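You operate a simulated robot arm through the tools that you are given. There is no shell and no other tool. Be economical: measure what you need, move in short steps, check, and stop when the job is done.

The job below is to be done with a simulated robot arm. You get a single attempt, and the scene is never put back.

## Task
Fetch the stub one and stand it on top of the card sheet.

It is judged by the outcome, as a careful person would: the job done as asked, and still so three seconds after it is handed in. It fails if anything else is knocked over, pushed out of place, dropped, spilled or broken. Flat cloth is picked up by pressing the open fingertips on it (5 to 10 N) and closing them slowly along it; thin cloth reads only 2 to 8 mm in the jaws.

## Robot
A 6-joint arm with a two-finger parallel gripper, fixed in place. Base frame: the origin is at the foot of the arm, x ahead of it, y to its left, z up; the work surface is at about z = 0. Lengths are in m, angles in rad, forces in N, time in s.
With the tool pointing down near the work surface it reaches from about 0.16 to 0.42 m from the base axis. Its first joint turns from -1.152 to 1.152 rad. Payload 1.57 kg.
The TCP is the grasp point between the finger pads, 0.03 m short of the fingertips. In the tool frame z runs along the fingers and y along their closing line. The gripper opens to 0.08 m. The fingers are 0.017 m wide and 0.012 m thick; the gripper's body (0.04 by 0.082 m) begins 0.08 m behind the TCP.
Orientation is told as [roll, pitch, yaw] about the base's x, y, z axes, in that order, counted from this pose: with the fingers straight down and closing along the base's y, the tool's x points along the base's -x, its y along +y and its z along -z.

## Interface
- The arm moves only by the tool step_arm. Its arguments are lists of equal length, an entry for each row: "dp": the shift along the base's x, y, z in m, a list of three; "turn": the turn, a rotation vector about the base's x, y, z in rad, a list of three; "fingers": the finger opening in m, from 0 to 0.08. In form: {"dp": [[dx, dy, dz], ...], "turn": [[wx, wy, wz], ...], "fingers": [fingers, ...]}. A call has 1 to 12 rows; each row is the pose to reach, as a shift and turn from the pose commanded when the call began. Each row takes 0.2 s and may step no farther than 0.05 m and 0.15 rad from the row before; otherwise, or with a gripper value out of range, the whole call is refused. A pose out of reach is approached as far as the arm can. The call stops where the force on the tool passes 40 N (or 10 N more than at its start, if that is more) or the arm is blocked; 0.2 s more then pass. Each finger travels about 0.153 m/s and halts on what it meets, pressing with about 27 N; the grip force reading is that of the motor and also rises with nothing between the fingers. The clock runs only during rows and for 0.2 s after the last one: add rows that repeat a pose to give the fingers time. It gives the time, the measured TCP pose, the force on the tool (base axes), the opening and the grip force at its end, in the units of the frame above (readings bear some noise).
- Cameras (640 x 400 px; columns grow to the right, rows downward): "scene" is fixed at [0.044, -0.3274, 0.4371]; the picture's right is [0.77, -0.64, 0.00], its down [-0.29, -0.34, -0.89] and it looks along [0.57, 0.69, -0.45] (base axes); focal length 325 px, centre (320, 200). "wrist" rides on the gripper at [-0.032, 0, -0.078] in the tool frame; the picture's right is [0.00, -1.00, 0.00], its down [0.97, 0.00, -0.24] and it looks along [0.24, 0.00, 0.97] (tool axes); focal length 218 px, centre (320, 200). There is no depth. A picture from a camera that has moved, and an enlarged one, comes with that camera's place and axes in the base frame and with its lens. The place of the scene camera against the robot may be out by one fixed shift of up to 0.018 m in any direction.
- capture(camera): a new picture of that camera. The clock stands still meanwhile.
- enlarge(camera, box): a new picture of the part [left, top, right, bottom] of that camera's present view, enlarged. The clock stands still meanwhile.
- sign_off(): hands the job in; it is judged then, once.

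Go step by step. Nothing tells you positions but the pictures and the camera data: compare them with the known pose of the tool, close in by small moves and look again before you grip or let go. The budget is 90 turns and 38 pictures, counting those below and the enlarged ones. Unless the task says otherwise, let go and move clear before handing in, and close with one line.

The tools are called after ">>>" as name(argument=value, ...) on one line, values as JSON. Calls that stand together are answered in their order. step_arm: Moves the arm, as the interface text tells. Its arguments: {"type":"object","properties":{"dp":{"type":"array"},"turn":{"type":"array"},"fingers":{"type":"array"}},"required":["dp","turn","fingers"]} The other tools are called the same way: capture (camera) takes a picture; enlarge (camera, box) takes an enlarged picture of a part of a camera's view; sign_off () hands the job in.

At the start:

```text
t: 0.0
tool_pos: [0.2403, 0.1423, 0.2338]
ee_rot: [0.001, -0.001, 0.0]
ft_force: [0.0, 0.3, 0.7]
opening: 0.0799
finger_force: 0.0
```

scene: 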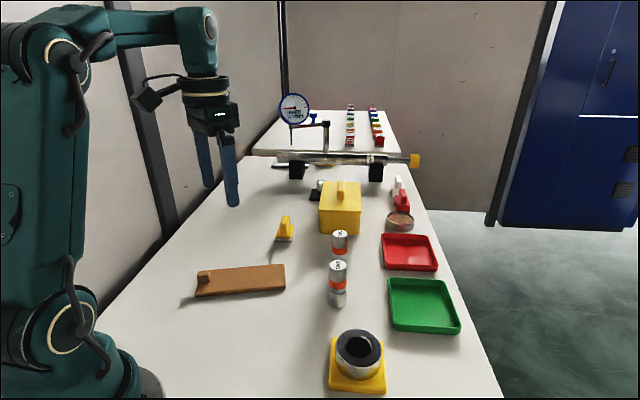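
wrist: 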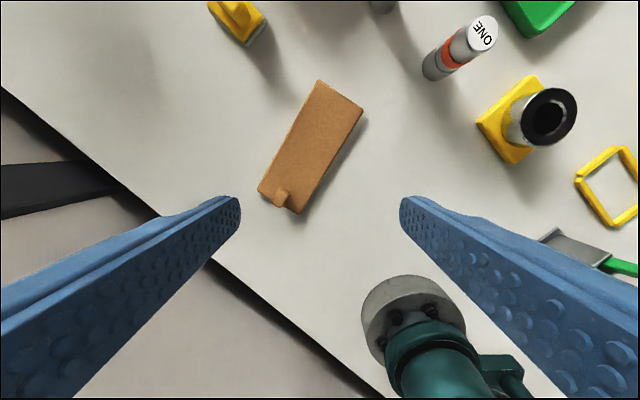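

I see two banded cylinders, one marked ONE, and a brown sheet-like board, plus other items. I'll enlarge the views to identify the stubs and the card sheet.

>>> enlarge(camera="scene", box=[260, 170, 480, 310])

>>> enlarge(camera="scene", box=[160, 220, 400, 400])

>>> enlarge(camera="wrist", box=[200, 0, 640, 275])

```text
2.86 times, centred on (370, 240) of scene
camera zoom: at [0.044, -0.3274, 0.4371], right [0.77, -0.64, 0.0], down [-0.29, -0.34, -0.89], along [0.57, 0.69, -0.45], focal length 929 px, centre (177, 86)
```

zoom: 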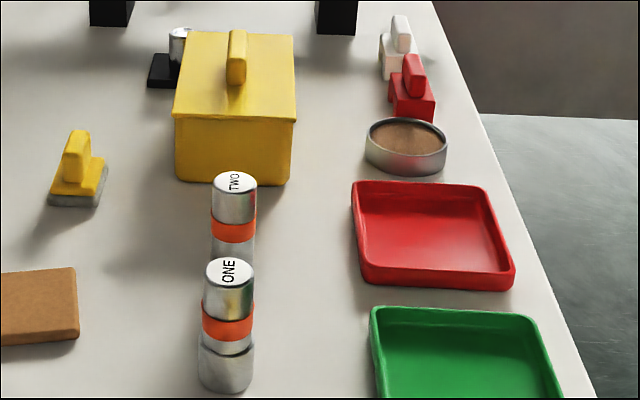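

```text
2.22 times, centred on (280, 310) of scene
camera zoom: at [0.044, -0.3274, 0.4371], right [0.77, -0.64, 0.0], down [-0.29, -0.34, -0.89], along [0.57, 0.69, -0.45], focal length 723 px, centre (409, -44)
```

zoom: 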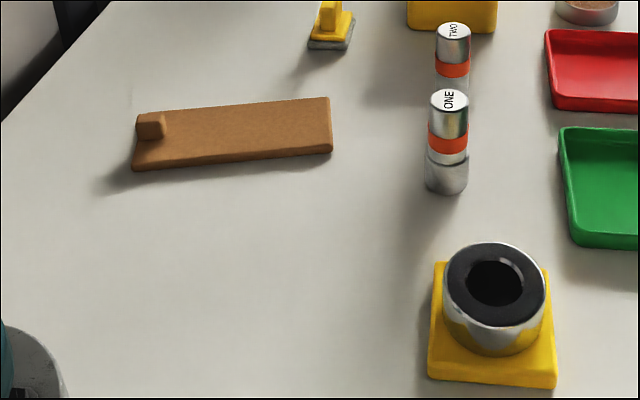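

```text
1.45 times, centred on (420, 138) of wrist
camera zoom: at [0.2718, 0.1421, 0.3107], right [0.0, -1.0, 0.0], down [-0.97, 0.0, 0.24], along [-0.24, 0.0, -0.97], focal length 318 px, centre (174, 291)
```

zoom: 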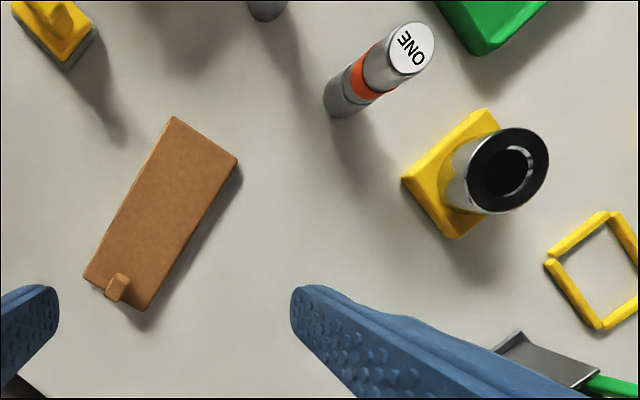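

Stub ONE stands at about (0.365, 0.00), roughly 0.1 tall; the brown board is near (0.265, 0.16) and is the likely card sheet. I'll raise the arm and move toward the middle to survey the rest before deciding.

>>> step_arm(dp=[[0, -0.03, 0.03], [0, -0.07, 0.05], [0, -0.11, 0.06], [0, -0.15, 0.06]], turn=[[0, 0, 0], [0, 0, 0], [0, 0, 0], [0, 0, 0]], fingers=[0.08, 0.08, 0.08, 0.08])

>>> capture(camera="wrist")

>>> enlarge(camera="scene", box=[240, 80, 440, 205])

>>> enlarge(camera="scene", box=[180, 240, 300, 315])

```text
t: 1.0
tool_pos: [0.2396, -0.0074, 0.2957]
ee_rot: [-0.002, 0.001, 0.002]
ft_force: [-0.2, 0.2, -0.6]
opening: 0.0799
finger_force: 0.0
```

```text
32 pictures are left
camera wrist: at [0.2705, -0.0084, 0.3721], right [0.0, -1.0, 0.0], down [-0.97, 0.0, 0.24], along [-0.24, 0.0, -0.97], focal length 218 px, centre (320, 200)
```

wrist: 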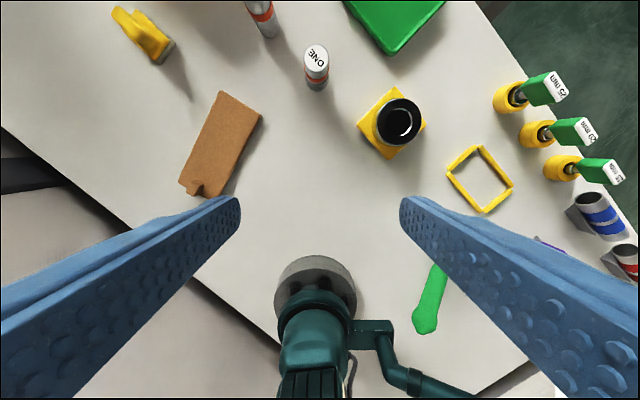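

```text
3.20 times, centred on (340, 142) of scene
camera zoom: at [0.044, -0.3274, 0.4371], right [0.77, -0.64, 0.0], down [-0.29, -0.34, -0.89], along [0.57, 0.69, -0.45], focal length 1041 px, centre (256, 384)
```

zoom: 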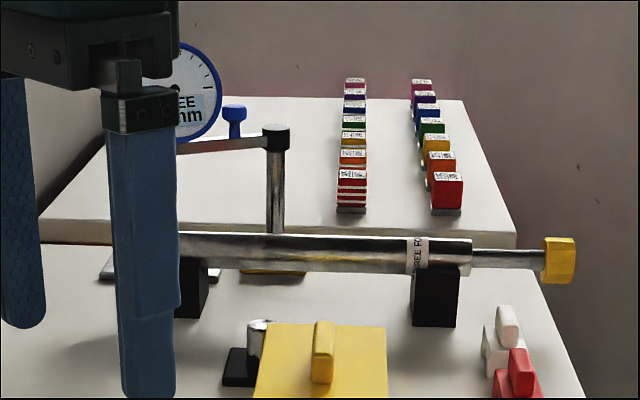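

```text
5.33 times, centred on (240, 278) of scene
camera zoom: at [0.044, -0.3274, 0.4371], right [0.77, -0.64, 0.0], down [-0.29, -0.34, -0.89], along [0.57, 0.69, -0.45], focal length 1735 px, centre (747, -213)
```

zoom: 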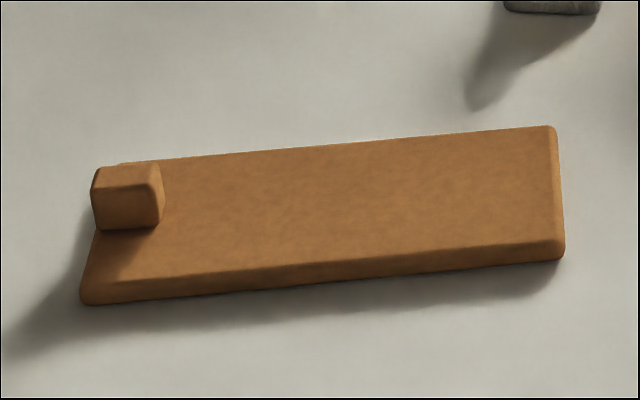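

The brown tabbed sheet is the only card-like thing in view, so it's the target. Next I move over stub ONE at about (0.363, -0.004), with the fingertips staying above its top, and look again.

>>> step_arm(dp=[[0.04, 0.001, 0], [0.08, 0.003, -0.02], [0.1, 0.003, -0.06], [0.11, 0.003, -0.1], [0.11, 0.003, -0.12], [0.11, 0.003, -0.12]], turn=[[0, 0, 0], [0, 0, 0], [0, 0, 0], [0, 0, 0], [0, 0, 0], [0, 0, 0]], fingers=[0.08, 0.08, 0.08, 0.08, 0.08, 0.08])

>>> capture(camera="wrist")

>>> capture(camera="scene")

```text
t: 2.4
tool_pos: [0.3507, -0.0024, 0.1735]
ee_rot: [0.001, -0.001, -0.001]
ft_force: [-0.2, -0.2, -0.5]
opening: 0.08
finger_force: 0.0
out of reach, approached as far as the arm can: row 2
```

```text
29 pictures are left
camera wrist: at [0.3813, -0.0028, 0.2505], right [0.0, -1.0, 0.0], down [-0.97, 0.0, 0.24], along [-0.24, 0.0, -0.97], focal length 218 px, centre (320, 200)
```

wrist: 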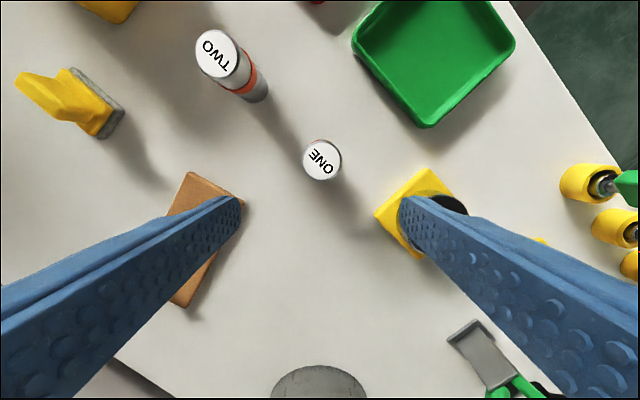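

```text
28 pictures are left
```

scene: 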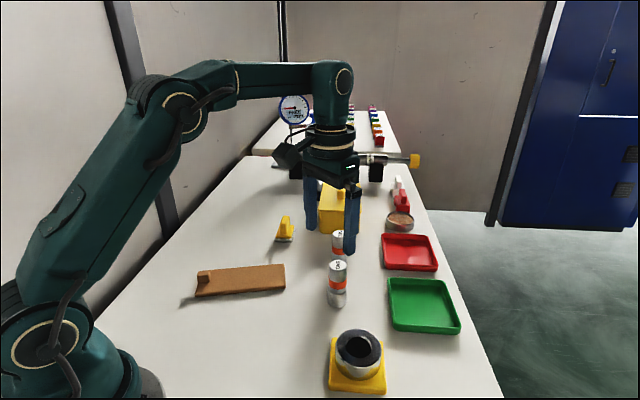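

The stub's top sits just ahead of the tool: centre about (0.371, -0.004), height about 0.085, diameter about 0.026. I centre on it and go halfway down with open fingers, then check.

>>> step_arm(dp=[[0.01, -0.001, 0], [0.02, -0.001, 0], [0.02, -0.001, -0.03], [0.02, -0.001, -0.06], [0.02, -0.001, -0.08], [0.02, -0.001, -0.08]], turn=[[0, 0, 0], [0, 0, 0], [0, 0, 0], [0, 0, 0], [0, 0, 0], [0, 0, 0]], fingers=[0.08, 0.08, 0.08, 0.08, 0.08, 0.08])

>>> capture(camera="wrist")

>>> enlarge(camera="scene", box=[260, 200, 420, 320])

```text
t: 3.8
tool_pos: [0.3708, -0.0039, 0.0939]
ee_rot: [-0.002, 0.0, -0.001]
ft_force: [-0.2, -0.2, 0.1]
opening: 0.0797
finger_force: 0.1
```

```text
27 pictures are left
camera wrist: at [0.4015, -0.0054, 0.1718], right [0.0, -1.0, 0.0], down [-0.97, 0.0, 0.24], along [-0.24, 0.0, -0.97], focal length 218 px, centre (320, 200)
```

wrist: 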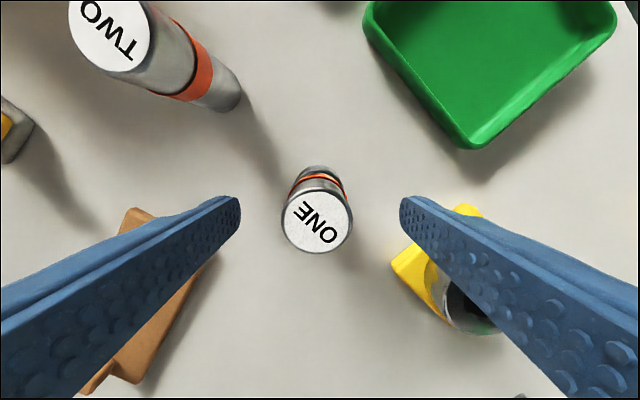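

```text
3.33 times, centred on (340, 260) of scene
camera zoom: at [0.044, -0.3274, 0.4371], right [0.77, -0.64, 0.0], down [-0.29, -0.34, -0.89], along [0.57, 0.69, -0.45], focal length 1084 px, centre (253, 0)
```

zoom: 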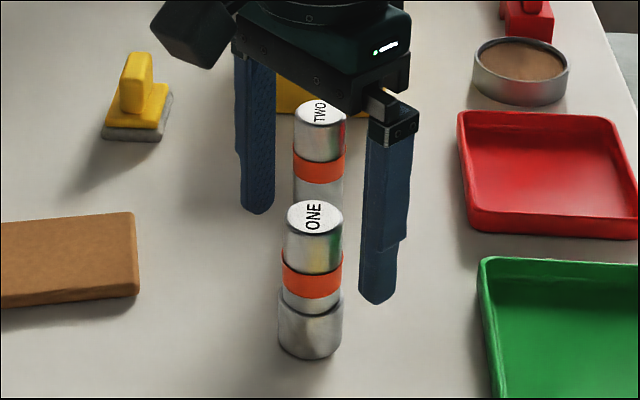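

The stub is centred between the fingers at (0.371, -0.004). It has a slightly wider foot below about z = 0.03, so I'll go to TCP z ≈ 0.066 to hold the upper body, then close.

>>> step_arm(dp=[[0, 0, -0.015], [0, 0, -0.028], [0, 0, -0.028], [0, 0, -0.028], [0, 0, -0.028], [0, 0, -0.028]], turn=[[0, 0, 0], [0, 0, 0], [0, 0, 0], [0, 0, 0], [0, 0, 0], [0, 0, 0]], fingers=[0.08, 0.08, 0.06, 0.04, 0.02, 0.015])

>>> enlarge(camera="scene", box=[260, 200, 420, 320])

```text
t: 5.2
tool_pos: [0.3704, -0.0039, 0.0664]
ee_rot: [0.0, 0.0, 0.001]
ft_force: [0.0, -0.7, 0.0]
opening: 0.03
finger_force: 26.9
```

```text
3.33 times, centred on (340, 260) of scene
camera zoom: at [0.044, -0.3274, 0.4371], right [0.77, -0.64, 0.0], down [-0.29, -0.34, -0.89], along [0.57, 0.69, -0.45], focal length 1084 px, centre (253, 0)
```

zoom: 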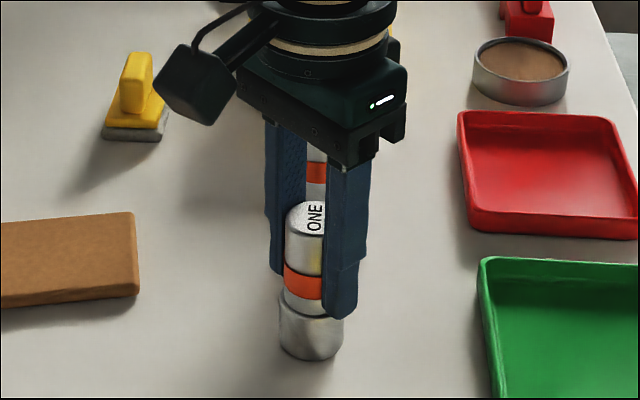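

The grip holds at 30 mm opening. I lift slightly and check whether the wider foot comes along.

>>> step_arm(dp=[[0, 0, 0.01], [0, 0, 0.03], [0, 0, 0.04]], turn=[[0, 0, 0], [0, 0, 0], [0, 0, 0]], fingers=[0.015, 0.015, 0.015])

>>> enlarge(camera="scene", box=[260, 200, 420, 320])

```text
t: 6.0
tool_pos: [0.3707, -0.0061, 0.1061]
ee_rot: [0.001, -0.001, -0.001]
ft_force: [-0.1, -0.5, -0.7]
opening: 0.03
finger_force: 27.6
```

```text
3.33 times, centred on (340, 260) of scene
camera zoom: at [0.044, -0.3274, 0.4371], right [0.77, -0.64, 0.0], down [-0.29, -0.34, -0.89], along [0.57, 0.69, -0.45], focal length 1084 px, centre (253, 0)
```

zoom: 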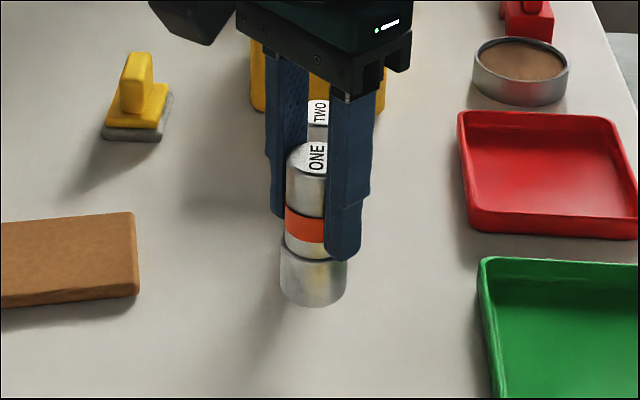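

The whole stub came up as one piece. I carry it toward the sheet's middle at about (0.278, 0.149), slightly away from the tab, with its bottom about 0.06 up.

>>> step_arm(dp=[[-0.01, 0.01, 0.02], [-0.03, 0.04, 0.03], [-0.05, 0.075, 0.03], [-0.07, 0.11, 0.03], [-0.085, 0.14, 0.03], [-0.093, 0.154, 0.03], [-0.093, 0.154, 0.03]], turn=[[0, 0, 0], [0, 0, 0], [0, 0, 0], [0, 0, 0], [0, 0, 0], [0, 0, 0], [0, 0, 0]], fingers=[0.015, 0.015, 0.015, 0.015, 0.015, 0.015, 0.015])

>>> capture(camera="wrist")

>>> capture(camera="scene")

```text
t: 7.6
tool_pos: [0.2766, 0.1491, 0.1343]
ee_rot: [0.0, 0.001, 0.001]
ft_force: [-0.6, -0.1, -1.3]
opening: 0.0301
finger_force: 26.9
```

```text
23 pictures are left
camera wrist: at [0.3084, 0.1494, 0.2121], right [0.0, -1.0, 0.0], down [-0.97, 0.0, 0.24], along [-0.24, 0.0, -0.97], focal length 218 px, centre (320, 200)
```

wrist: 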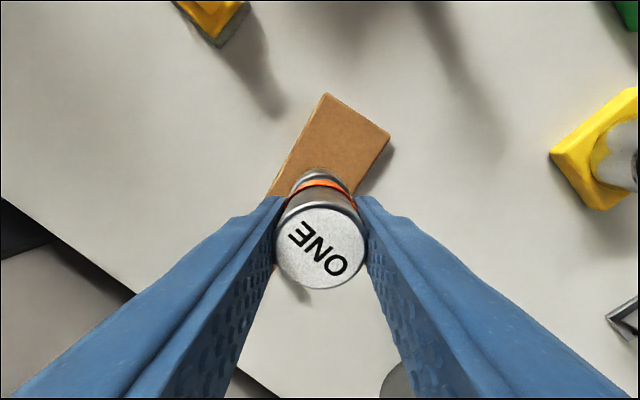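

```text
22 pictures are left
```

scene: 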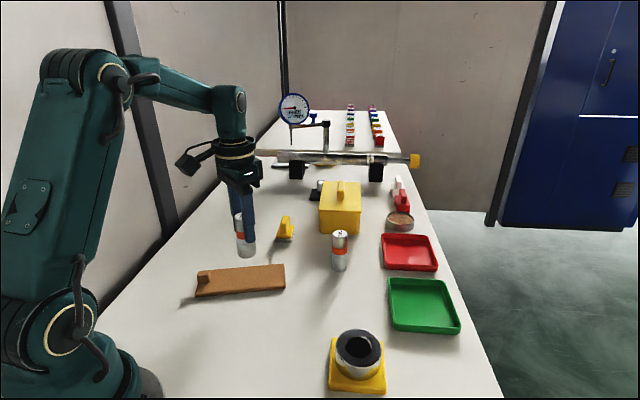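

The sheet's far corners confirm its position, and a 3 mm shift in +y centres the stub across it. I lower until the stub's foot is about 0.025 up and check from the scene camera.

>>> step_arm(dp=[[0, 0.003, -0.01], [0, 0.003, -0.025], [0, 0.003, -0.04], [0, 0.003, -0.04]], turn=[[0, 0, 0], [0, 0, 0], [0, 0, 0], [0, 0, 0]], fingers=[0.015, 0.015, 0.015, 0.015])

>>> enlarge(camera="scene", box=[180, 220, 308, 300])

```text
t: 8.6
tool_pos: [0.2778, 0.1514, 0.0958]
ee_rot: [0.0, 0.0, -0.001]
ft_force: [-0.1, -0.8, -1.7]
opening: 0.0297
finger_force: 26.9
```

```text
5.00 times, centred on (244, 260) of scene
camera zoom: at [0.044, -0.3274, 0.4371], right [0.77, -0.64, 0.0], down [-0.29, -0.34, -0.89], along [0.57, 0.69, -0.45], focal length 1626 px, centre (700, -100)
```

zoom: 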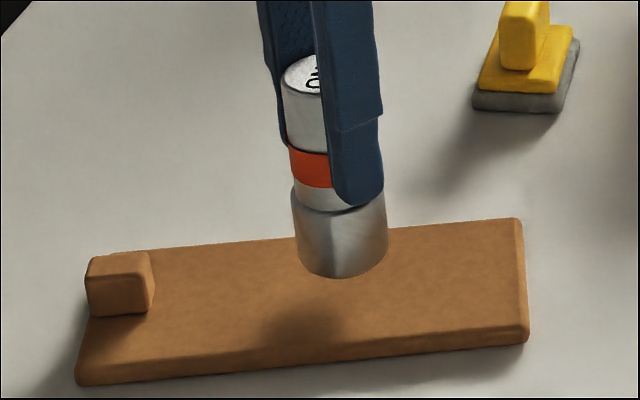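

The foot hangs above the middle of the sheet, well clear of the edges and the tab. I lower in small steps and watch the force.

>>> step_arm(dp=[[0, 0, -0.003], [0, 0, -0.006], [0, 0, -0.009], [0, 0, -0.011], [0, 0, -0.011]], turn=[[0, 0, 0], [0, 0, 0], [0, 0, 0], [0, 0, 0], [0, 0, 0]], fingers=[0.015, 0.015, 0.015, 0.015, 0.015])

>>> enlarge(camera="scene", box=[180, 220, 308, 300])

```text
t: 9.8
tool_pos: [0.2768, 0.1509, 0.0837]
ee_rot: [0.001, 0.0, 0.0]
ft_force: [-0.8, -0.1, -1.7]
opening: 0.0301
finger_force: 27.5
```

```text
5.00 times, centred on (244, 260) of scene
camera zoom: at [0.044, -0.3274, 0.4371], right [0.77, -0.64, 0.0], down [-0.29, -0.34, -0.89], along [0.57, 0.69, -0.45], focal length 1626 px, centre (700, -100)
```

zoom: 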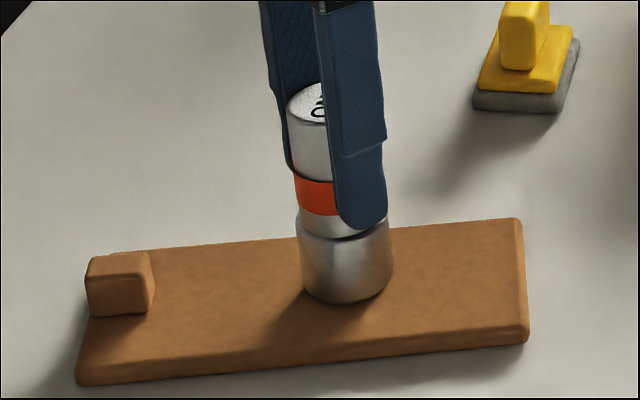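

It is nearly down and there is no contact force yet. I continue in 1 mm steps until the force changes.

>>> step_arm(dp=[[0, 0, -0.001], [0, 0, -0.002], [0, 0, -0.003], [0, 0, -0.004]], turn=[[0, 0, 0], [0, 0, 0], [0, 0, 0], [0, 0, 0]], fingers=[0.015, 0.015, 0.015, 0.015])

```text
t: 10.8
tool_pos: [0.2792, 0.1536, 0.0804]
ee_rot: [0.002, -0.001, 0.001]
ft_force: [-1.9, -3.7, 19.1]
opening: 0.0301
finger_force: 27.2
```

Contact: the sheet's top is met at TCP z ≈ 0.081, with 19 N. I ease up a little to lighten the press before opening.

>>> step_arm(dp=[[0, 0, 0.0008], [0, 0, 0.0012]], turn=[[0, 0, 0], [0, 0, 0]], fingers=[0.015, 0.015])

>>> enlarge(camera="scene", box=[180, 220, 308, 300])

```text
t: 11.4
tool_pos: [0.2772, 0.1525, 0.0811]
ee_rot: [-0.001, 0.001, 0.0]
ft_force: [0.1, -0.2, -0.5]
opening: 0.03
finger_force: 26.9
```

```text
5.00 times, centred on (244, 260) of scene
camera zoom: at [0.044, -0.3274, 0.4371], right [0.77, -0.64, 0.0], down [-0.29, -0.34, -0.89], along [0.57, 0.69, -0.45], focal length 1626 px, centre (700, -100)
```

zoom: 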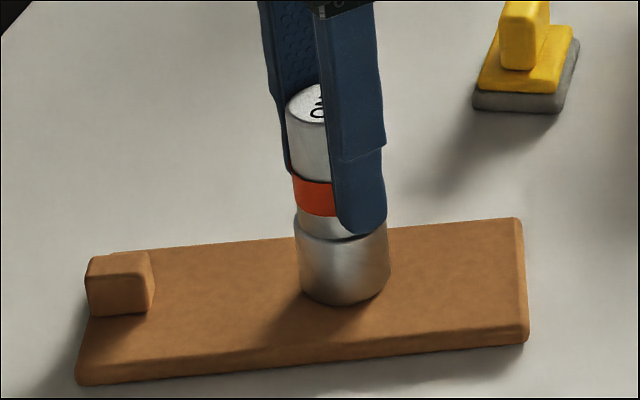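

The load is nearly resting on the sheet and the stub is upright. I open the fingers slowly while holding position.

>>> step_arm(dp=[[0, 0, 0], [0, 0, 0], [0, 0, 0], [0, 0, 0], [0, 0, 0], [0, 0, 0]], turn=[[0, 0, 0], [0, 0, 0], [0, 0, 0], [0, 0, 0], [0, 0, 0], [0, 0, 0]], fingers=[0.032, 0.036, 0.045, 0.06, 0.08, 0.08])

>>> capture(camera="wrist")

>>> enlarge(camera="scene", box=[180, 220, 308, 300])

```text
t: 12.8
tool_pos: [0.278, 0.1526, 0.0812]
ee_rot: [-0.001, 0.001, 0.0]
ft_force: [0.2, -0.1, -0.2]
opening: 0.0803
finger_force: 0.1
```

```text
18 pictures are left
camera wrist: at [0.3088, 0.1517, 0.1591], right [0.0, -1.0, 0.0], down [-0.97, 0.0, 0.24], along [-0.24, 0.0, -0.97], focal length 218 px, centre (320, 200)
```

wrist: 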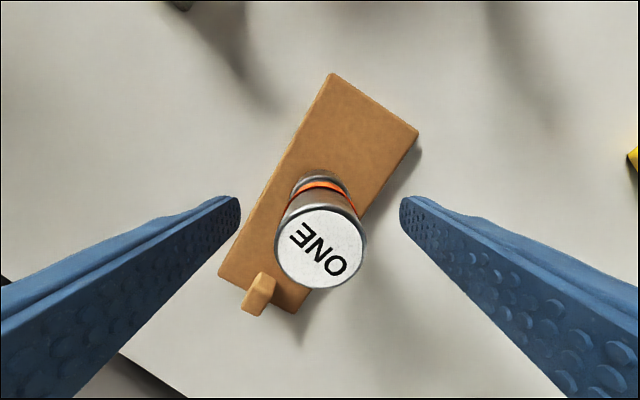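

```text
5.00 times, centred on (244, 260) of scene
camera zoom: at [0.044, -0.3274, 0.4371], right [0.77, -0.64, 0.0], down [-0.29, -0.34, -0.89], along [0.57, 0.69, -0.45], focal length 1626 px, centre (700, -100)
```

zoom: 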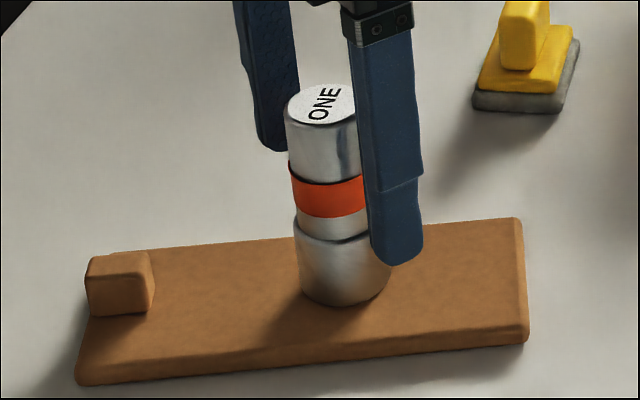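

The stub stands free on the sheet with the fingers open around it. I go straight up to get clear.

>>> step_arm(dp=[[0, 0, 0.02], [0, 0, 0.05], [0, 0, 0.09], [0, 0, 0.13], [0, 0, 0.15], [0, 0, 0.15]], turn=[[0, 0, 0], [0, 0, 0], [0, 0, 0], [0, 0, 0], [0, 0, 0], [0, 0, 0]], fingers=[0.08, 0.08, 0.08, 0.08, 0.08, 0.08])

>>> capture(camera="scene")

```text
t: 14.2
tool_pos: [0.2775, 0.1522, 0.2313]
ee_rot: [-0.001, -0.001, 0.001]
ft_force: [0.2, -0.1, -0.4]
opening: 0.0801
finger_force: 0.1
```

```text
16 pictures are left
```

scene: 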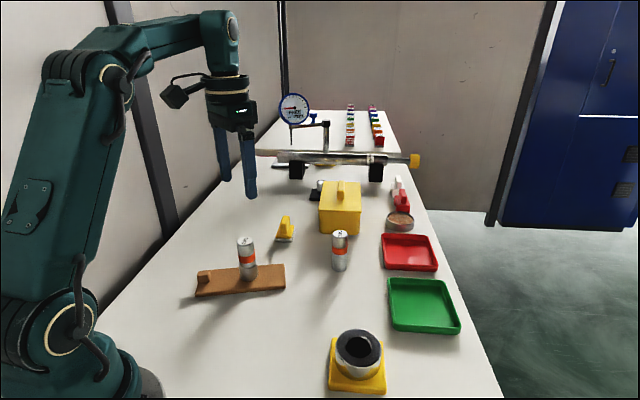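

Stub ONE stands upright on the card sheet, the arm is clear, and everything else is where it was. I'm handing in.

>>> sign_off()

```text
The job is handed in.
```

Stub ONE is standing upright near the middle of the brown tabbed board, which I took to be the card sheet. The gripper is open and clear of it, and nothing else was moved.
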